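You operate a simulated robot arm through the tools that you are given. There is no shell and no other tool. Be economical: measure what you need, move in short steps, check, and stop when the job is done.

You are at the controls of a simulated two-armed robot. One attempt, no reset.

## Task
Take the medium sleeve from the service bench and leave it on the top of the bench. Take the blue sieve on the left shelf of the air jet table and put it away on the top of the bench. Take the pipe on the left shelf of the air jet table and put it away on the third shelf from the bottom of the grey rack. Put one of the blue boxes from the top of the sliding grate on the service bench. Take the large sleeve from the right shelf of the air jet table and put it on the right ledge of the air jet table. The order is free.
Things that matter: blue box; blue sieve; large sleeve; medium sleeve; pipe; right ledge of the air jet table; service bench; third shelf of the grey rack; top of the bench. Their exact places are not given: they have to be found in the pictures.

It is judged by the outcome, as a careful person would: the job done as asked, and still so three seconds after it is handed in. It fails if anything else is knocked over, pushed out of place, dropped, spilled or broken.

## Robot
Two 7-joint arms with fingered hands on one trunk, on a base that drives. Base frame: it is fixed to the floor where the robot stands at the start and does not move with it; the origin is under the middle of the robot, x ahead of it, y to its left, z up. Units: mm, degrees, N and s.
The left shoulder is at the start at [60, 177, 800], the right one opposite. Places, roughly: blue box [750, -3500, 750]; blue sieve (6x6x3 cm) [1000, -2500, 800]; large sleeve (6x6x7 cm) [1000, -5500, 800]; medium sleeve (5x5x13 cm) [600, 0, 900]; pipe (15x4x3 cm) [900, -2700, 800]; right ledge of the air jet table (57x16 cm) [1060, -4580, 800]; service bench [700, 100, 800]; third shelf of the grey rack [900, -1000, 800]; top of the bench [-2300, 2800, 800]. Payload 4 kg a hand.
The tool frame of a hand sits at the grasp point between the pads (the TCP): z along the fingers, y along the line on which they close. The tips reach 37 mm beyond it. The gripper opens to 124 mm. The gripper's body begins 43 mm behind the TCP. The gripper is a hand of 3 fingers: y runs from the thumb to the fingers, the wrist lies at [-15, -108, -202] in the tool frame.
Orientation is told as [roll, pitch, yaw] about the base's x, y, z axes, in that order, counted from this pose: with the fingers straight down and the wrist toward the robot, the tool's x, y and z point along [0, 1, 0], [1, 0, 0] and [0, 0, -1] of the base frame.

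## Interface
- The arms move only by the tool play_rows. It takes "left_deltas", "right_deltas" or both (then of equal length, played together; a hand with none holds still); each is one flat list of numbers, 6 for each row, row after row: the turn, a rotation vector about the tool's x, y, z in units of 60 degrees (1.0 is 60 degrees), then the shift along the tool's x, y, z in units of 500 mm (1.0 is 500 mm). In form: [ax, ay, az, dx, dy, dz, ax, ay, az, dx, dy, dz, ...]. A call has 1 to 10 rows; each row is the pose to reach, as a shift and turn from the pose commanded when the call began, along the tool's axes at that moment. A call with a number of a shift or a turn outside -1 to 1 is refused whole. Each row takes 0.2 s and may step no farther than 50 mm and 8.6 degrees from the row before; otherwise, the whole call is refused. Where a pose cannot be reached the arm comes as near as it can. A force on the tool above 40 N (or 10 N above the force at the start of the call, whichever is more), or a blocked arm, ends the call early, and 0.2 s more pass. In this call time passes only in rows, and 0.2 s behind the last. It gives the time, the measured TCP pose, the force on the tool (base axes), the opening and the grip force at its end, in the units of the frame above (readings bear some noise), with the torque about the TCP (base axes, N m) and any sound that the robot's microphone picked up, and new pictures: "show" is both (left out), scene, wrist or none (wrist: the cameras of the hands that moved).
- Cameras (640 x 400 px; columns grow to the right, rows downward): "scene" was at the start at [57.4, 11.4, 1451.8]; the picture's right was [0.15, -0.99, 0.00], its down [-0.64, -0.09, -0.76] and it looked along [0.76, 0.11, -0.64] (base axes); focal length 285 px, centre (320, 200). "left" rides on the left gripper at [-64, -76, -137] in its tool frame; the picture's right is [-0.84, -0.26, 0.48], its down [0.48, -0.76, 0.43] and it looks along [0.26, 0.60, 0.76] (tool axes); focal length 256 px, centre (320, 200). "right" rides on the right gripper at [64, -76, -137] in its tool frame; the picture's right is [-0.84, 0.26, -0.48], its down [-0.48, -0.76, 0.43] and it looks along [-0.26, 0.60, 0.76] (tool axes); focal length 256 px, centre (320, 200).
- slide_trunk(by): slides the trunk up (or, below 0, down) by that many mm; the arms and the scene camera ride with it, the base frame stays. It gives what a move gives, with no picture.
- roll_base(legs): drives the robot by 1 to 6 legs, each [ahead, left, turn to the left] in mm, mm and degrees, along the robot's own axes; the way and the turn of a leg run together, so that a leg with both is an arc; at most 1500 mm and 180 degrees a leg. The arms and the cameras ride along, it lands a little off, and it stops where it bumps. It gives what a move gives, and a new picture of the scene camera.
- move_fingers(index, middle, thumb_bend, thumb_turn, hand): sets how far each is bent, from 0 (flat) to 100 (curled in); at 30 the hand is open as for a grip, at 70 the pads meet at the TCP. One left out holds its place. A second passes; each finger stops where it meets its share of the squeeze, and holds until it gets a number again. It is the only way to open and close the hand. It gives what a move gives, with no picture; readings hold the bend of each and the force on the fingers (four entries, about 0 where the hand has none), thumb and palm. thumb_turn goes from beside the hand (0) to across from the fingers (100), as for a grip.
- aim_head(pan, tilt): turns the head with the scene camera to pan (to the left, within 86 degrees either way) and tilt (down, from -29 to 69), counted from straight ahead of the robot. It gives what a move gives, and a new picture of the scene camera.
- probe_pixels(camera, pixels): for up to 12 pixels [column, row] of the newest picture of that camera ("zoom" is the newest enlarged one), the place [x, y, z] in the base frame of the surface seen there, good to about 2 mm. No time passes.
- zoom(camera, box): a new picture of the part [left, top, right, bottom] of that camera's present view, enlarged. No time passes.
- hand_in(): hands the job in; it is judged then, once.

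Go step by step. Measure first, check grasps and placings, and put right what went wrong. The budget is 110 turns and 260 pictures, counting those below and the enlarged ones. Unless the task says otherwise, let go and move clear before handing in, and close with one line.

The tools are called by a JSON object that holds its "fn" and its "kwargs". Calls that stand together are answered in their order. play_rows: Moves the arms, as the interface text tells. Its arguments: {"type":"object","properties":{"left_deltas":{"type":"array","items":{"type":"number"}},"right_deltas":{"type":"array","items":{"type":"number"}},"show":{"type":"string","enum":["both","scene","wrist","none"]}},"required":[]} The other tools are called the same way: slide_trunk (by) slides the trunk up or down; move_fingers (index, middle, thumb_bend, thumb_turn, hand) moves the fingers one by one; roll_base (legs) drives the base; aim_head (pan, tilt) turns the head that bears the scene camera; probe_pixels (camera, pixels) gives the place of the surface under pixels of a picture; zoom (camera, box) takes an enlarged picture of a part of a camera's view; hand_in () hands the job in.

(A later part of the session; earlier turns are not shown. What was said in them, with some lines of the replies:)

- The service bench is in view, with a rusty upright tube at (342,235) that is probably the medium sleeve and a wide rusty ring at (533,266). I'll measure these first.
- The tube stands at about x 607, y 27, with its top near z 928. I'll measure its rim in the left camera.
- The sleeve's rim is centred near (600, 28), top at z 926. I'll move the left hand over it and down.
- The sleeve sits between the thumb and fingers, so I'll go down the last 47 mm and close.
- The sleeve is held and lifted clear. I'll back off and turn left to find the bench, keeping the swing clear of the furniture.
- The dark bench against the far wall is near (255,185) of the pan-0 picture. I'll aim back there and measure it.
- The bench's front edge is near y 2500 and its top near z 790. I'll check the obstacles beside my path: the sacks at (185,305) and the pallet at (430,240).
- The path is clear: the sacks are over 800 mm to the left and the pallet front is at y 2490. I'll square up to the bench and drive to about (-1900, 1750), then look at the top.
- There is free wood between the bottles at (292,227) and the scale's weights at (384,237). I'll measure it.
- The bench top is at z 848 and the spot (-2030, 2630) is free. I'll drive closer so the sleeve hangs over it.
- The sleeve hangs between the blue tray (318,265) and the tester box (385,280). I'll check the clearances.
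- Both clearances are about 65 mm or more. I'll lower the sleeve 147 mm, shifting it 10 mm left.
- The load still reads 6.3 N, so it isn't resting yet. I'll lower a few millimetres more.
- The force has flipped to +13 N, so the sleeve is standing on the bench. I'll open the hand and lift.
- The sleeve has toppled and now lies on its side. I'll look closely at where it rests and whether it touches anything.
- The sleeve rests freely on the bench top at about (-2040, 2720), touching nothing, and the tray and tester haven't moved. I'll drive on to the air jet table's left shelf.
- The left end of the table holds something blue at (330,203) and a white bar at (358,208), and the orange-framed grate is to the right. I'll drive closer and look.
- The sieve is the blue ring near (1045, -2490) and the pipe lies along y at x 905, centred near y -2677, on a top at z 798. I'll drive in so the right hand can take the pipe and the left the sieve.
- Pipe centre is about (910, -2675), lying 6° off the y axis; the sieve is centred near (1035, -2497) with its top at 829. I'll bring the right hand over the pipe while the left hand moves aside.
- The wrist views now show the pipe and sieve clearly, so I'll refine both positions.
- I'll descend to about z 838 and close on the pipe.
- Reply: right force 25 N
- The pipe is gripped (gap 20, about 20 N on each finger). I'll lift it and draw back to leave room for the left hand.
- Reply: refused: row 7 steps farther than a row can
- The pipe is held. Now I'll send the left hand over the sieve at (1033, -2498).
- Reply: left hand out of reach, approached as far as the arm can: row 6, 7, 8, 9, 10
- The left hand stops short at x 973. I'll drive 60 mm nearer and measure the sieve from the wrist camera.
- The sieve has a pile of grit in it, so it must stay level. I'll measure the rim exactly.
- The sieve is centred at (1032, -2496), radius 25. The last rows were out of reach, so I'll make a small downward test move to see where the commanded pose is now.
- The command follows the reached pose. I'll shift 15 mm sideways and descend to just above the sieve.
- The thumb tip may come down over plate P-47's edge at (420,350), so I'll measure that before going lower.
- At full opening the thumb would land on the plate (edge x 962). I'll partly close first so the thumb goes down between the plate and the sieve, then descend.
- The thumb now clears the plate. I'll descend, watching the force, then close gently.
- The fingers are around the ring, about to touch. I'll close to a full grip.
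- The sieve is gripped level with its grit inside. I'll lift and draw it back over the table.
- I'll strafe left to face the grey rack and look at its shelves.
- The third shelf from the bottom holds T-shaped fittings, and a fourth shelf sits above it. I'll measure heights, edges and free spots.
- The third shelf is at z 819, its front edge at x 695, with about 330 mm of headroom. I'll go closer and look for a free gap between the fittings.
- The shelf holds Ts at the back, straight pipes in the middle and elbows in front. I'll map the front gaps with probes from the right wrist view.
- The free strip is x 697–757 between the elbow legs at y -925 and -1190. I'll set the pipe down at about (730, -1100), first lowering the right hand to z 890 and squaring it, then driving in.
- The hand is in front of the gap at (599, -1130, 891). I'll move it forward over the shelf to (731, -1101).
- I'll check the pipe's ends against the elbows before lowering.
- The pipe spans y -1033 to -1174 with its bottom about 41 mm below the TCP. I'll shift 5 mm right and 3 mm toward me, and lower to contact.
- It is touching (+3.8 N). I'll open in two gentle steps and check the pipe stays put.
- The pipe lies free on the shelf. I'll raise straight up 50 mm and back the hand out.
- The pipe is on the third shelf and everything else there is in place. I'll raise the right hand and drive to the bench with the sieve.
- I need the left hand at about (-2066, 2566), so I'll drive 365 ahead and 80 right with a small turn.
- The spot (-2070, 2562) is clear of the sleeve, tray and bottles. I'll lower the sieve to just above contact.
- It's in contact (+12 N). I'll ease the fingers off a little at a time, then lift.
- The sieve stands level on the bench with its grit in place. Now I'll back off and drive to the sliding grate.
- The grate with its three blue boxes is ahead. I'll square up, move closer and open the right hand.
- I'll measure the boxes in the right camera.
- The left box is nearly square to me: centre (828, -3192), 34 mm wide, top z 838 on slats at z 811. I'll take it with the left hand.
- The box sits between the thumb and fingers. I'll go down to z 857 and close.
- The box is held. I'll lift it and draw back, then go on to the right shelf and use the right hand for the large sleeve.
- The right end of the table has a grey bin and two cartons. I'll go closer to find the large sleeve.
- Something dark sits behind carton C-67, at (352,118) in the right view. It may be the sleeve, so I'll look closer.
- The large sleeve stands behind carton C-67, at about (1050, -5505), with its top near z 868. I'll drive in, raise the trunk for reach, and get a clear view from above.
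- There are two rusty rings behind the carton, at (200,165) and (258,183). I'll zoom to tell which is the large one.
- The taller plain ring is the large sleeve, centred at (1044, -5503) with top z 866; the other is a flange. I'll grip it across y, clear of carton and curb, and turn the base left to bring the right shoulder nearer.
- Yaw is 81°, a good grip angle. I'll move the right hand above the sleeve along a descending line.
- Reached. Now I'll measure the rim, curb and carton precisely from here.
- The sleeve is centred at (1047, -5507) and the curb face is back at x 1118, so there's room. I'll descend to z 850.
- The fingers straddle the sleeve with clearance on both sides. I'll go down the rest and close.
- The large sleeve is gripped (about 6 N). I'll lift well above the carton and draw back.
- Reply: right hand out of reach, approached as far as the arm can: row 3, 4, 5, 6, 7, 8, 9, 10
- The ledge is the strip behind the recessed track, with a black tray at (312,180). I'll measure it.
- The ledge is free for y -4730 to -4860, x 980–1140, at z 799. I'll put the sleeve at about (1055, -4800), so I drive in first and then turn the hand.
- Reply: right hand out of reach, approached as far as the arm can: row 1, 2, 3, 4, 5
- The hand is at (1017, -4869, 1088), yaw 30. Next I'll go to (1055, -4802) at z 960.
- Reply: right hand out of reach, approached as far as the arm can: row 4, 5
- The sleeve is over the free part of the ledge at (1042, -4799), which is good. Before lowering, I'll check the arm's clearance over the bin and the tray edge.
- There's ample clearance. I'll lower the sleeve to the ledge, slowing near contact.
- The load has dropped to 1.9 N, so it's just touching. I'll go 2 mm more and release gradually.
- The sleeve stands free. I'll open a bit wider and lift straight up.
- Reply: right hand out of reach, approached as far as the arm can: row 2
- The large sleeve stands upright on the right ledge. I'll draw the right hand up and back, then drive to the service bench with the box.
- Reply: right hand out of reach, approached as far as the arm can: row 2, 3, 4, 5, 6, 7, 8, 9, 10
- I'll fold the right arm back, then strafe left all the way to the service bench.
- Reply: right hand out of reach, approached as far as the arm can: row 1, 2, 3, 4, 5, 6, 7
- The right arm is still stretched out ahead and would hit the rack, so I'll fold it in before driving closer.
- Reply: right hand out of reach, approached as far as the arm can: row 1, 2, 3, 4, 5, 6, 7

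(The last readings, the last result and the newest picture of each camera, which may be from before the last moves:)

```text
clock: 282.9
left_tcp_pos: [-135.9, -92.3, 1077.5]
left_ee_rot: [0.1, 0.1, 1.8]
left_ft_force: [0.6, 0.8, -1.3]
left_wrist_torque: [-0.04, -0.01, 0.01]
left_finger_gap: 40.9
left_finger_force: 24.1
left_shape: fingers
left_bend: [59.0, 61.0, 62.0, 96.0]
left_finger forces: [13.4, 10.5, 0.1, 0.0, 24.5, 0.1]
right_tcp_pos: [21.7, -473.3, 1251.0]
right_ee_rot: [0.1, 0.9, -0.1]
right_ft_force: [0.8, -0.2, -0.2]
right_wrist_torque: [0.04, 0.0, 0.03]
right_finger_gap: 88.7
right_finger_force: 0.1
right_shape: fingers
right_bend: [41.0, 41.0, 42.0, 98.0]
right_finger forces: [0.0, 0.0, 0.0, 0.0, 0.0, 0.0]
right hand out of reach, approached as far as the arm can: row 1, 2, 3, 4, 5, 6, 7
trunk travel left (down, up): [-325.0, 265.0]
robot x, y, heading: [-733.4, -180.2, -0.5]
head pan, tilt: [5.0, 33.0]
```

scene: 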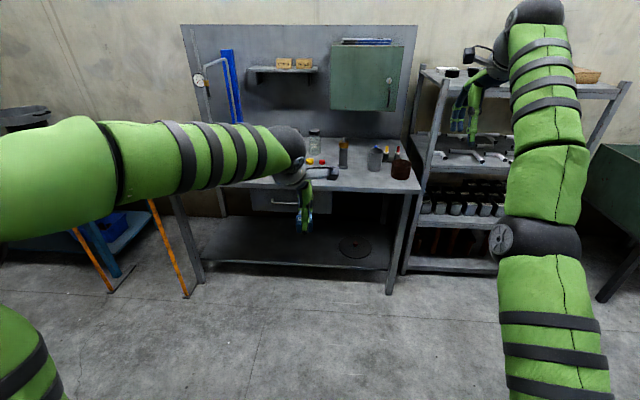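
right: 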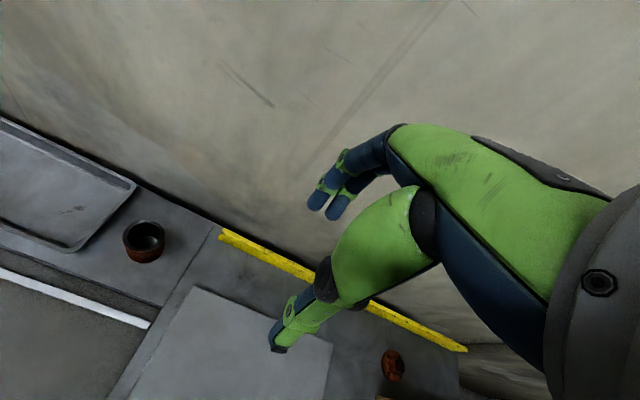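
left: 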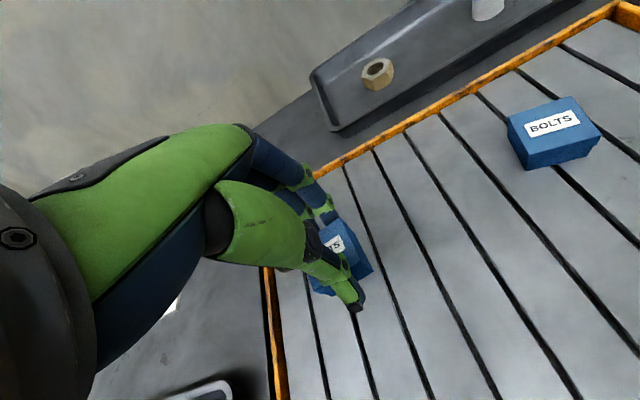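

The right arm stays stuck in a high, stretched posture, which is harmless if I stay back. From robot x about -300 the left hand can still reach x 540 on the bench while the right hand stays short of rack and cabinet.

{"fn": "roll_base", "kwargs": {"legs": [[420, 20, 0]]}}

{"fn": "aim_head", "kwargs": {"pan": 0, "tilt": 38}}

{"fn": "zoom", "kwargs": {"camera": "scene", "box": [200, 120, 440, 270]}}

{"fn": "probe_pixels", "kwargs": {"camera": "zoom", "pixels": [[300, 200], [250, 230], [350, 200], [350, 230], [400, 200], [300, 260], [250, 200], [200, 200], [420, 230], [300, 230]]}}

```text
clock: 285.5
left_tcp_pos: [277.1, -79.0, 1077.8]
left_ee_rot: [0.0, 0.1, 1.8]
left_ft_force: [-0.3, 0.9, -0.9]
left_wrist_torque: [0.05, -0.04, 0.0]
left_finger_gap: 40.7
left_finger_force: 23.5
left_shape: fingers
left_bend: [59.0, 61.0, 62.0, 96.0]
left_finger forces: [13.3, 10.4, 0.0, 0.1, 24.4, 0.0]
right_tcp_pos: [432.5, -459.8, 1249.2]
right_ee_rot: [0.1, 0.9, -0.3]
right_ft_force: [0.1, -0.3, 0.5]
right_wrist_torque: [0.01, 0.01, 0.0]
right_finger_gap: 88.6
right_finger_force: 0.1
right_shape: fingers
right_bend: [41.0, 41.0, 42.0, 98.0]
right_finger forces: [0.0, 0.1, 0.0, 0.1, 0.0, 0.0]
trunk travel left (down, up): [-325.0, 265.0]
robot x, y, heading: [-316.6, -166.1, -0.6]
head pan, tilt: [5.0, 33.0]
```

scene: 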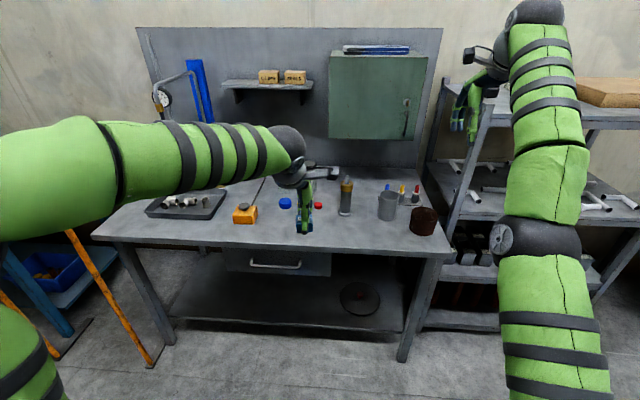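

```text
clock: 286.1
left_tcp_pos: [276.4, -79.1, 1077.6]
left_ee_rot: [0.1, 0.0, 1.6]
left_ft_force: [-0.6, -0.1, -2.0]
left_wrist_torque: [0.01, 0.02, 0.02]
left_finger_gap: 40.8
left_finger_force: 24.3
left_shape: fingers
left_bend: [59.0, 61.0, 62.0, 96.0]
left_finger forces: [13.3, 10.3, 0.0, 0.0, 24.4, 0.0]
right_tcp_pos: [432.3, -458.8, 1250.1]
right_ee_rot: [0.0, 1.0, -0.3]
right_ft_force: [-0.2, -0.1, 0.5]
right_wrist_torque: [-0.01, 0.0, -0.01]
right_finger_gap: 88.6
right_finger_force: 0.1
right_shape: fingers
right_bend: [41.0, 41.0, 42.0, 98.0]
right_finger forces: [0.0, 0.0, 0.0, 0.0, 0.1, 0.0]
trunk travel left (down, up): [-325.0, 265.0]
robot x, y, heading: [-324.2, -167.8, -0.6]
head pan, tilt: [0.0, 38.0]
```

scene: 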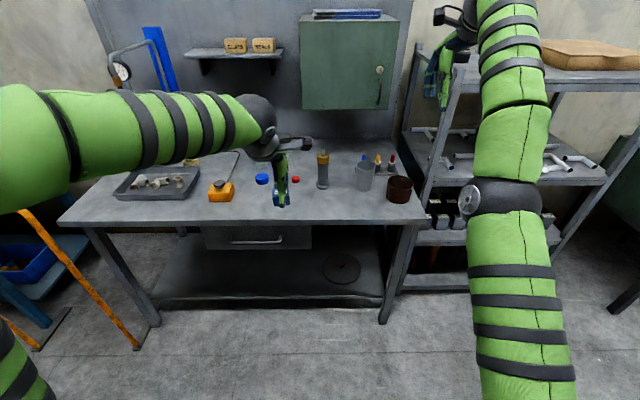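

```text
2.67 times, centred on (320, 195) of scene
```

zoom: 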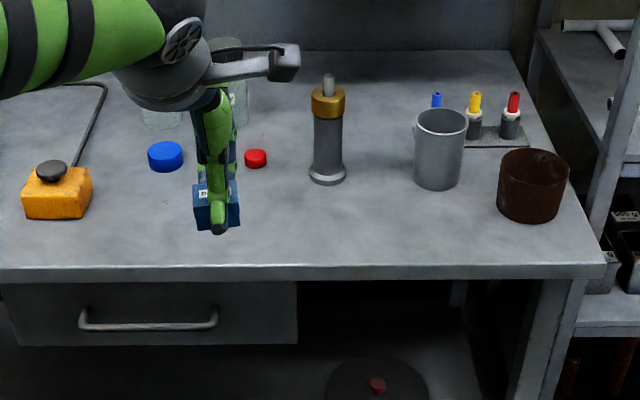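

```text
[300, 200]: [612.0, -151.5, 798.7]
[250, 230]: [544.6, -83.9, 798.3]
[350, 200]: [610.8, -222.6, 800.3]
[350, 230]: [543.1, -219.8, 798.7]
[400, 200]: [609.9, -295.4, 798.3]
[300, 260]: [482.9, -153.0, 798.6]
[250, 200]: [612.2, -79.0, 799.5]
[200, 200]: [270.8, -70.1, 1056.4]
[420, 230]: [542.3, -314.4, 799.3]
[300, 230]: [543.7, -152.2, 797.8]
```

The bench at (545, -85) is clear. I'll take the box forward over it and begin lowering.

{"fn": "play_rows", "kwargs": {"left_deltas": [0, 0, 0, 0, 0.09, 0, 0, 0, 0, 0, 0.18, 0, 0, 0, 0, 0, 0.27, 0, 0, 0, 0, 0, 0.36, 0, 0, 0, 0, -0.01, 0.45, 0.03, 0, 0, 0, -0.015, 0.53, 0.08, 0, 0, 0, -0.02, 0.54, 0.17, 0, 0, 0, -0.02, 0.54, 0.26, 0, 0, 0, -0.02, 0.54, 0.35, 0, 0, 0, -0.02, 0.54, 0.42]}}

```text
clock: 288.4
left_tcp_pos: [545.1, -79.7, 867.2]
left_ee_rot: [-0.1, 0.1, 1.7]
left_ft_force: [0.0, 0.1, -0.2]
left_wrist_torque: [0.02, -0.04, 0.03]
left_finger_gap: 40.5
left_finger_force: 23.6
left_shape: fingers
left_bend: [59.0, 61.0, 62.0, 96.0]
left_finger forces: [13.1, 10.4, 0.0, 0.1, 24.1, 0.0]
right_tcp_pos: [434.0, -459.8, 1251.0]
right_ee_rot: [0.1, 0.9, -0.3]
right_ft_force: [0.5, -0.4, -0.2]
right_wrist_torque: [-0.02, 0.01, -0.03]
right_finger_gap: 88.4
right_finger_force: 0.0
right_shape: fingers
right_bend: [41.0, 41.0, 42.0, 98.0]
right_finger forces: [0.0, 0.0, 0.0, 0.0, 0.1, 0.0]
trunk travel left (down, up): [-325.0, 265.0]
robot x, y, heading: [-321.1, -164.1, -0.7]
head pan, tilt: [0.0, 38.0]
```

scene: 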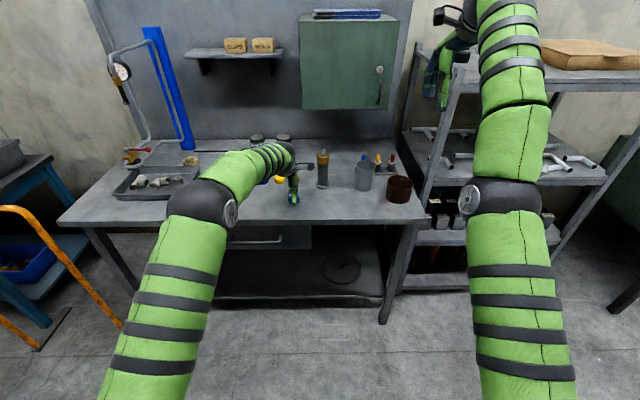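
left: 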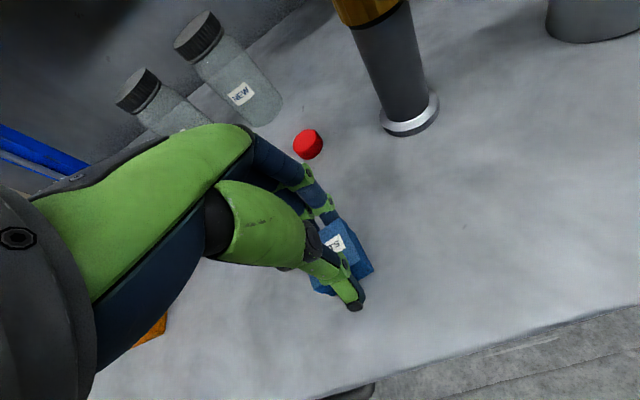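

I'll lower the last 20 mm to contact.

{"fn": "play_rows", "kwargs": {"left_deltas": [0, 0, 0, 0, 0, 0.02, 0, 0, 0, 0, 0, 0.034, 0, 0, 0, 0, 0, 0.04, 0, 0, 0, 0, 0, 0.044], "show": "wrist"}}

```text
clock: 289.4
left_tcp_pos: [545.2, -80.7, 847.3]
left_ee_rot: [0.0, -0.1, 1.7]
left_ft_force: [-2.8, -0.1, 11.1]
left_wrist_torque: [-0.05, -0.07, 0.0]
left_finger_gap: 41.1
left_finger_force: 26.2
left_shape: fingers
left_bend: [59.0, 61.0, 62.0, 96.0]
left_finger forces: [12.8, 11.0, 0.0, 0.1, 30.0, 0.1]
right_tcp_pos: [431.8, -459.7, 1250.9]
right_ee_rot: [0.1, 0.8, -0.3]
right_ft_force: [-0.6, 1.0, 0.2]
right_wrist_torque: [0.0, -0.01, -0.02]
right_finger_gap: 88.7
right_finger_force: 0.1
right_shape: fingers
right_bend: [41.0, 41.0, 42.0, 98.0]
right_finger forces: [0.0, 0.0, 0.0, 0.1, 0.0, 0.1]
trunk travel left (down, up): [-325.0, 265.0]
robot x, y, heading: [-316.8, -163.1, -0.9]
head pan, tilt: [0.0, 38.0]
```

left: 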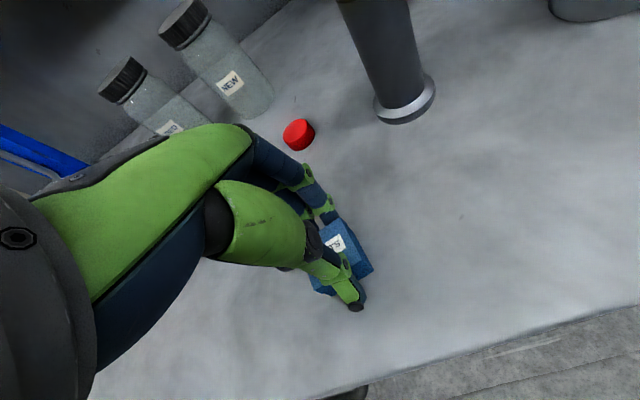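

It's resting on the bench (+11 N). I'll release in steps, then lift and withdraw.

{"fn": "move_fingers", "kwargs": {"hand": "left", "index": 56, "middle": 57, "thumb_bend": 57}}

{"fn": "move_fingers", "kwargs": {"hand": "left", "index": 44, "middle": 44, "thumb_bend": 42}}

{"fn": "play_rows", "kwargs": {"left_deltas": [0, 0, 0, 0, 0, -0.03, 0, 0, 0, 0, 0, -0.1, 0, 0, 0, 0, 0, -0.18, 0, 0, 0, 0, 0, -0.26, 0, 0, 0, 0, 0, -0.34, 0, 0, 0, 0, -0.08, -0.38, 0, 0, 0, 0, -0.16, -0.42, 0, 0, 0, 0, -0.24, -0.45, 0, 0, 0, 0, -0.32, -0.45]}}

{"fn": "zoom", "kwargs": {"camera": "scene", "box": [160, 100, 440, 260]}}

```text
clock: 290.4
left_tcp_pos: [546.5, -80.2, 845.1]
left_ee_rot: [0.1, 0.1, 1.7]
left_ft_force: [0.5, -0.2, -1.2]
left_wrist_torque: [0.03, 0.0, 0.0]
left_finger_gap: 45.7
left_finger_force: 0.3
left_shape: fingers
left_bend: [55.0, 56.0, 56.0, 97.0]
left_finger forces: [0.6, 0.1, 0.1, 0.1, 0.7, 0.1]
right_tcp_pos: [432.9, -459.6, 1249.9]
right_ee_rot: [0.1, 0.9, -0.3]
right_ft_force: [1.1, -0.4, -0.1]
right_wrist_torque: [0.02, 0.01, 0.03]
right_finger_gap: 88.5
right_finger_force: 0.1
right_shape: fingers
right_bend: [41.0, 41.0, 42.0, 98.0]
right_finger forces: [0.0, 0.1, 0.1, 0.0, 0.0, 0.1]
trunk travel left (down, up): [-325.0, 265.0]
robot x, y, heading: [-320.7, -164.7, -0.7]
head pan, tilt: [0.0, 38.0]
```

```text
clock: 291.4
left_tcp_pos: [545.5, -80.2, 845.0]
left_ee_rot: [0.0, 0.1, 1.6]
left_ft_force: [-0.9, -0.7, -0.9]
left_wrist_torque: [-0.02, 0.0, 0.03]
left_finger_gap: 83.9
left_finger_force: 0.1
left_shape: fingers
left_bend: [44.0, 44.0, 42.0, 97.0]
left_finger forces: [0.1, 0.0, 0.0, 0.0, 0.1, 0.0]
right_tcp_pos: [431.9, -459.7, 1249.9]
right_ee_rot: [0.1, 0.8, -0.3]
right_ft_force: [-0.6, -0.6, 0.4]
right_wrist_torque: [-0.02, -0.01, 0.02]
right_finger_gap: 88.5
right_finger_force: 0.0
right_shape: fingers
right_bend: [41.0, 41.0, 42.0, 98.0]
right_finger forces: [0.1, 0.0, 0.0, 0.1, 0.0, 0.1]
trunk travel left (down, up): [-325.0, 265.0]
robot x, y, heading: [-318.2, -165.2, -0.2]
head pan, tilt: [0.0, 38.0]
```

```text
clock: 293.4
left_tcp_pos: [385.6, -82.8, 1071.2]
left_ee_rot: [-0.1, 0.1, 1.7]
left_ft_force: [0.1, 0.1, -0.8]
left_wrist_torque: [0.03, 0.0, 0.0]
left_finger_gap: 83.9
left_finger_force: 0.1
left_shape: fingers
left_bend: [44.0, 44.0, 42.0, 97.0]
left_finger forces: [0.0, 0.0, 0.0, 0.0, 0.1, 0.0]
right_tcp_pos: [430.8, -459.6, 1251.0]
right_ee_rot: [0.2, 0.8, -0.3]
right_ft_force: [0.1, -0.5, -0.5]
right_wrist_torque: [-0.01, -0.06, 0.03]
right_finger_gap: 88.6
right_finger_force: 0.0
right_shape: fingers
right_bend: [41.0, 41.0, 42.0, 98.0]
right_finger forces: [0.0, 0.0, 0.0, 0.1, 0.0, 0.1]
trunk travel left (down, up): [-325.0, 265.0]
robot x, y, heading: [-320.0, -164.5, -0.6]
head pan, tilt: [0.0, 38.0]
```

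scene: 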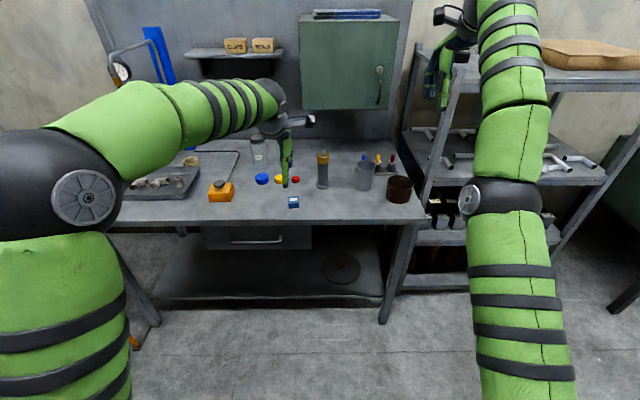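
left: 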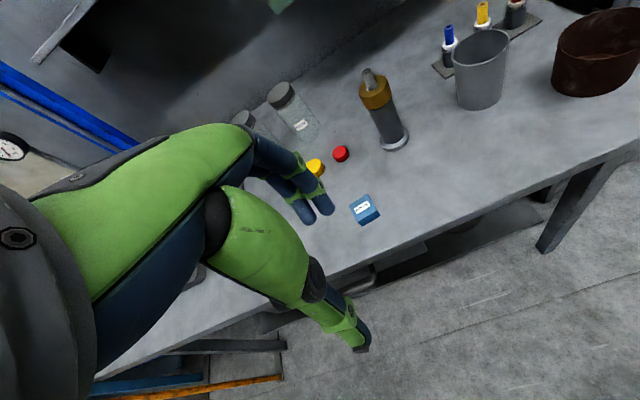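

```text
2.29 times, centred on (300, 180) of scene
```

zoom: 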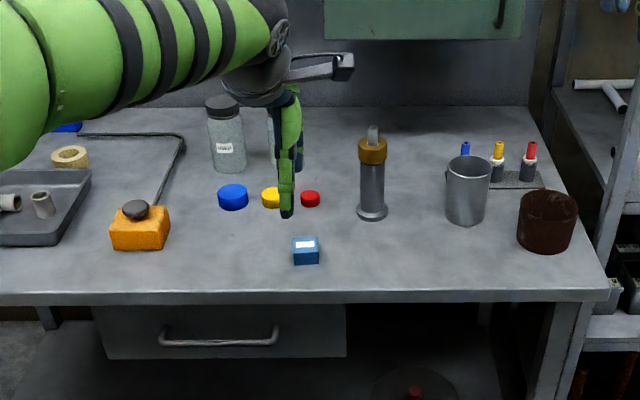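

The blue box stands on the service bench, everything around it is undisturbed, and both hands are clear. All five items are in their places, so I'm handing in.

{"fn": "roll_base", "kwargs": {"legs": [[-300, 0, 0]]}}

{"fn": "hand_in", "kwargs": {}}

```text
clock: 295.4
left_tcp_pos: [85.0, -78.9, 1071.8]
left_ee_rot: [0.1, 0.1, 1.6]
left_ft_force: [0.3, 0.1, -0.6]
left_wrist_torque: [0.02, 0.01, -0.02]
left_finger_gap: 83.7
left_finger_force: 0.0
left_shape: fingers
left_bend: [44.0, 44.0, 42.0, 97.0]
left_finger forces: [0.1, 0.0, 0.1, 0.0, 0.1, 0.0]
right_tcp_pos: [130.2, -455.4, 1249.7]
right_ee_rot: [0.1, 0.8, -0.3]
right_ft_force: [-1.1, 0.1, -0.3]
right_wrist_torque: [-0.02, -0.01, -0.03]
right_finger_gap: 88.3
right_finger_force: 0.1
right_shape: fingers
right_bend: [41.0, 41.0, 42.0, 98.0]
right_finger forces: [0.0, 0.0, 0.0, 0.0, 0.0, 0.0]
trunk travel left (down, up): [-325.0, 265.0]
robot x, y, heading: [-622.1, -163.8, -0.7]
head pan, tilt: [0.0, 38.0]
```

scene: 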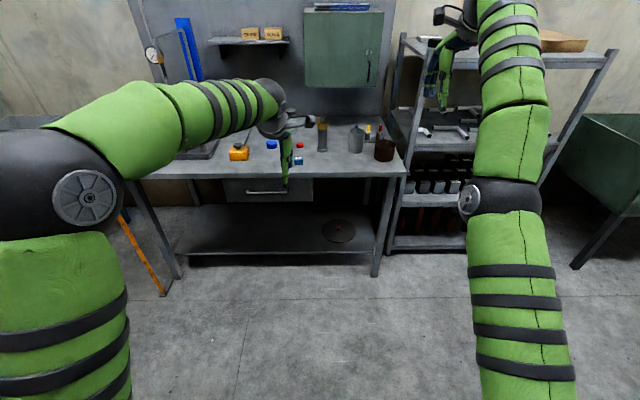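

```text
The job is handed in.
```

All five items are where you asked and the job is handed in, but the medium sleeve toppled when I let go and lies on its side on the bench, touching nothing else.
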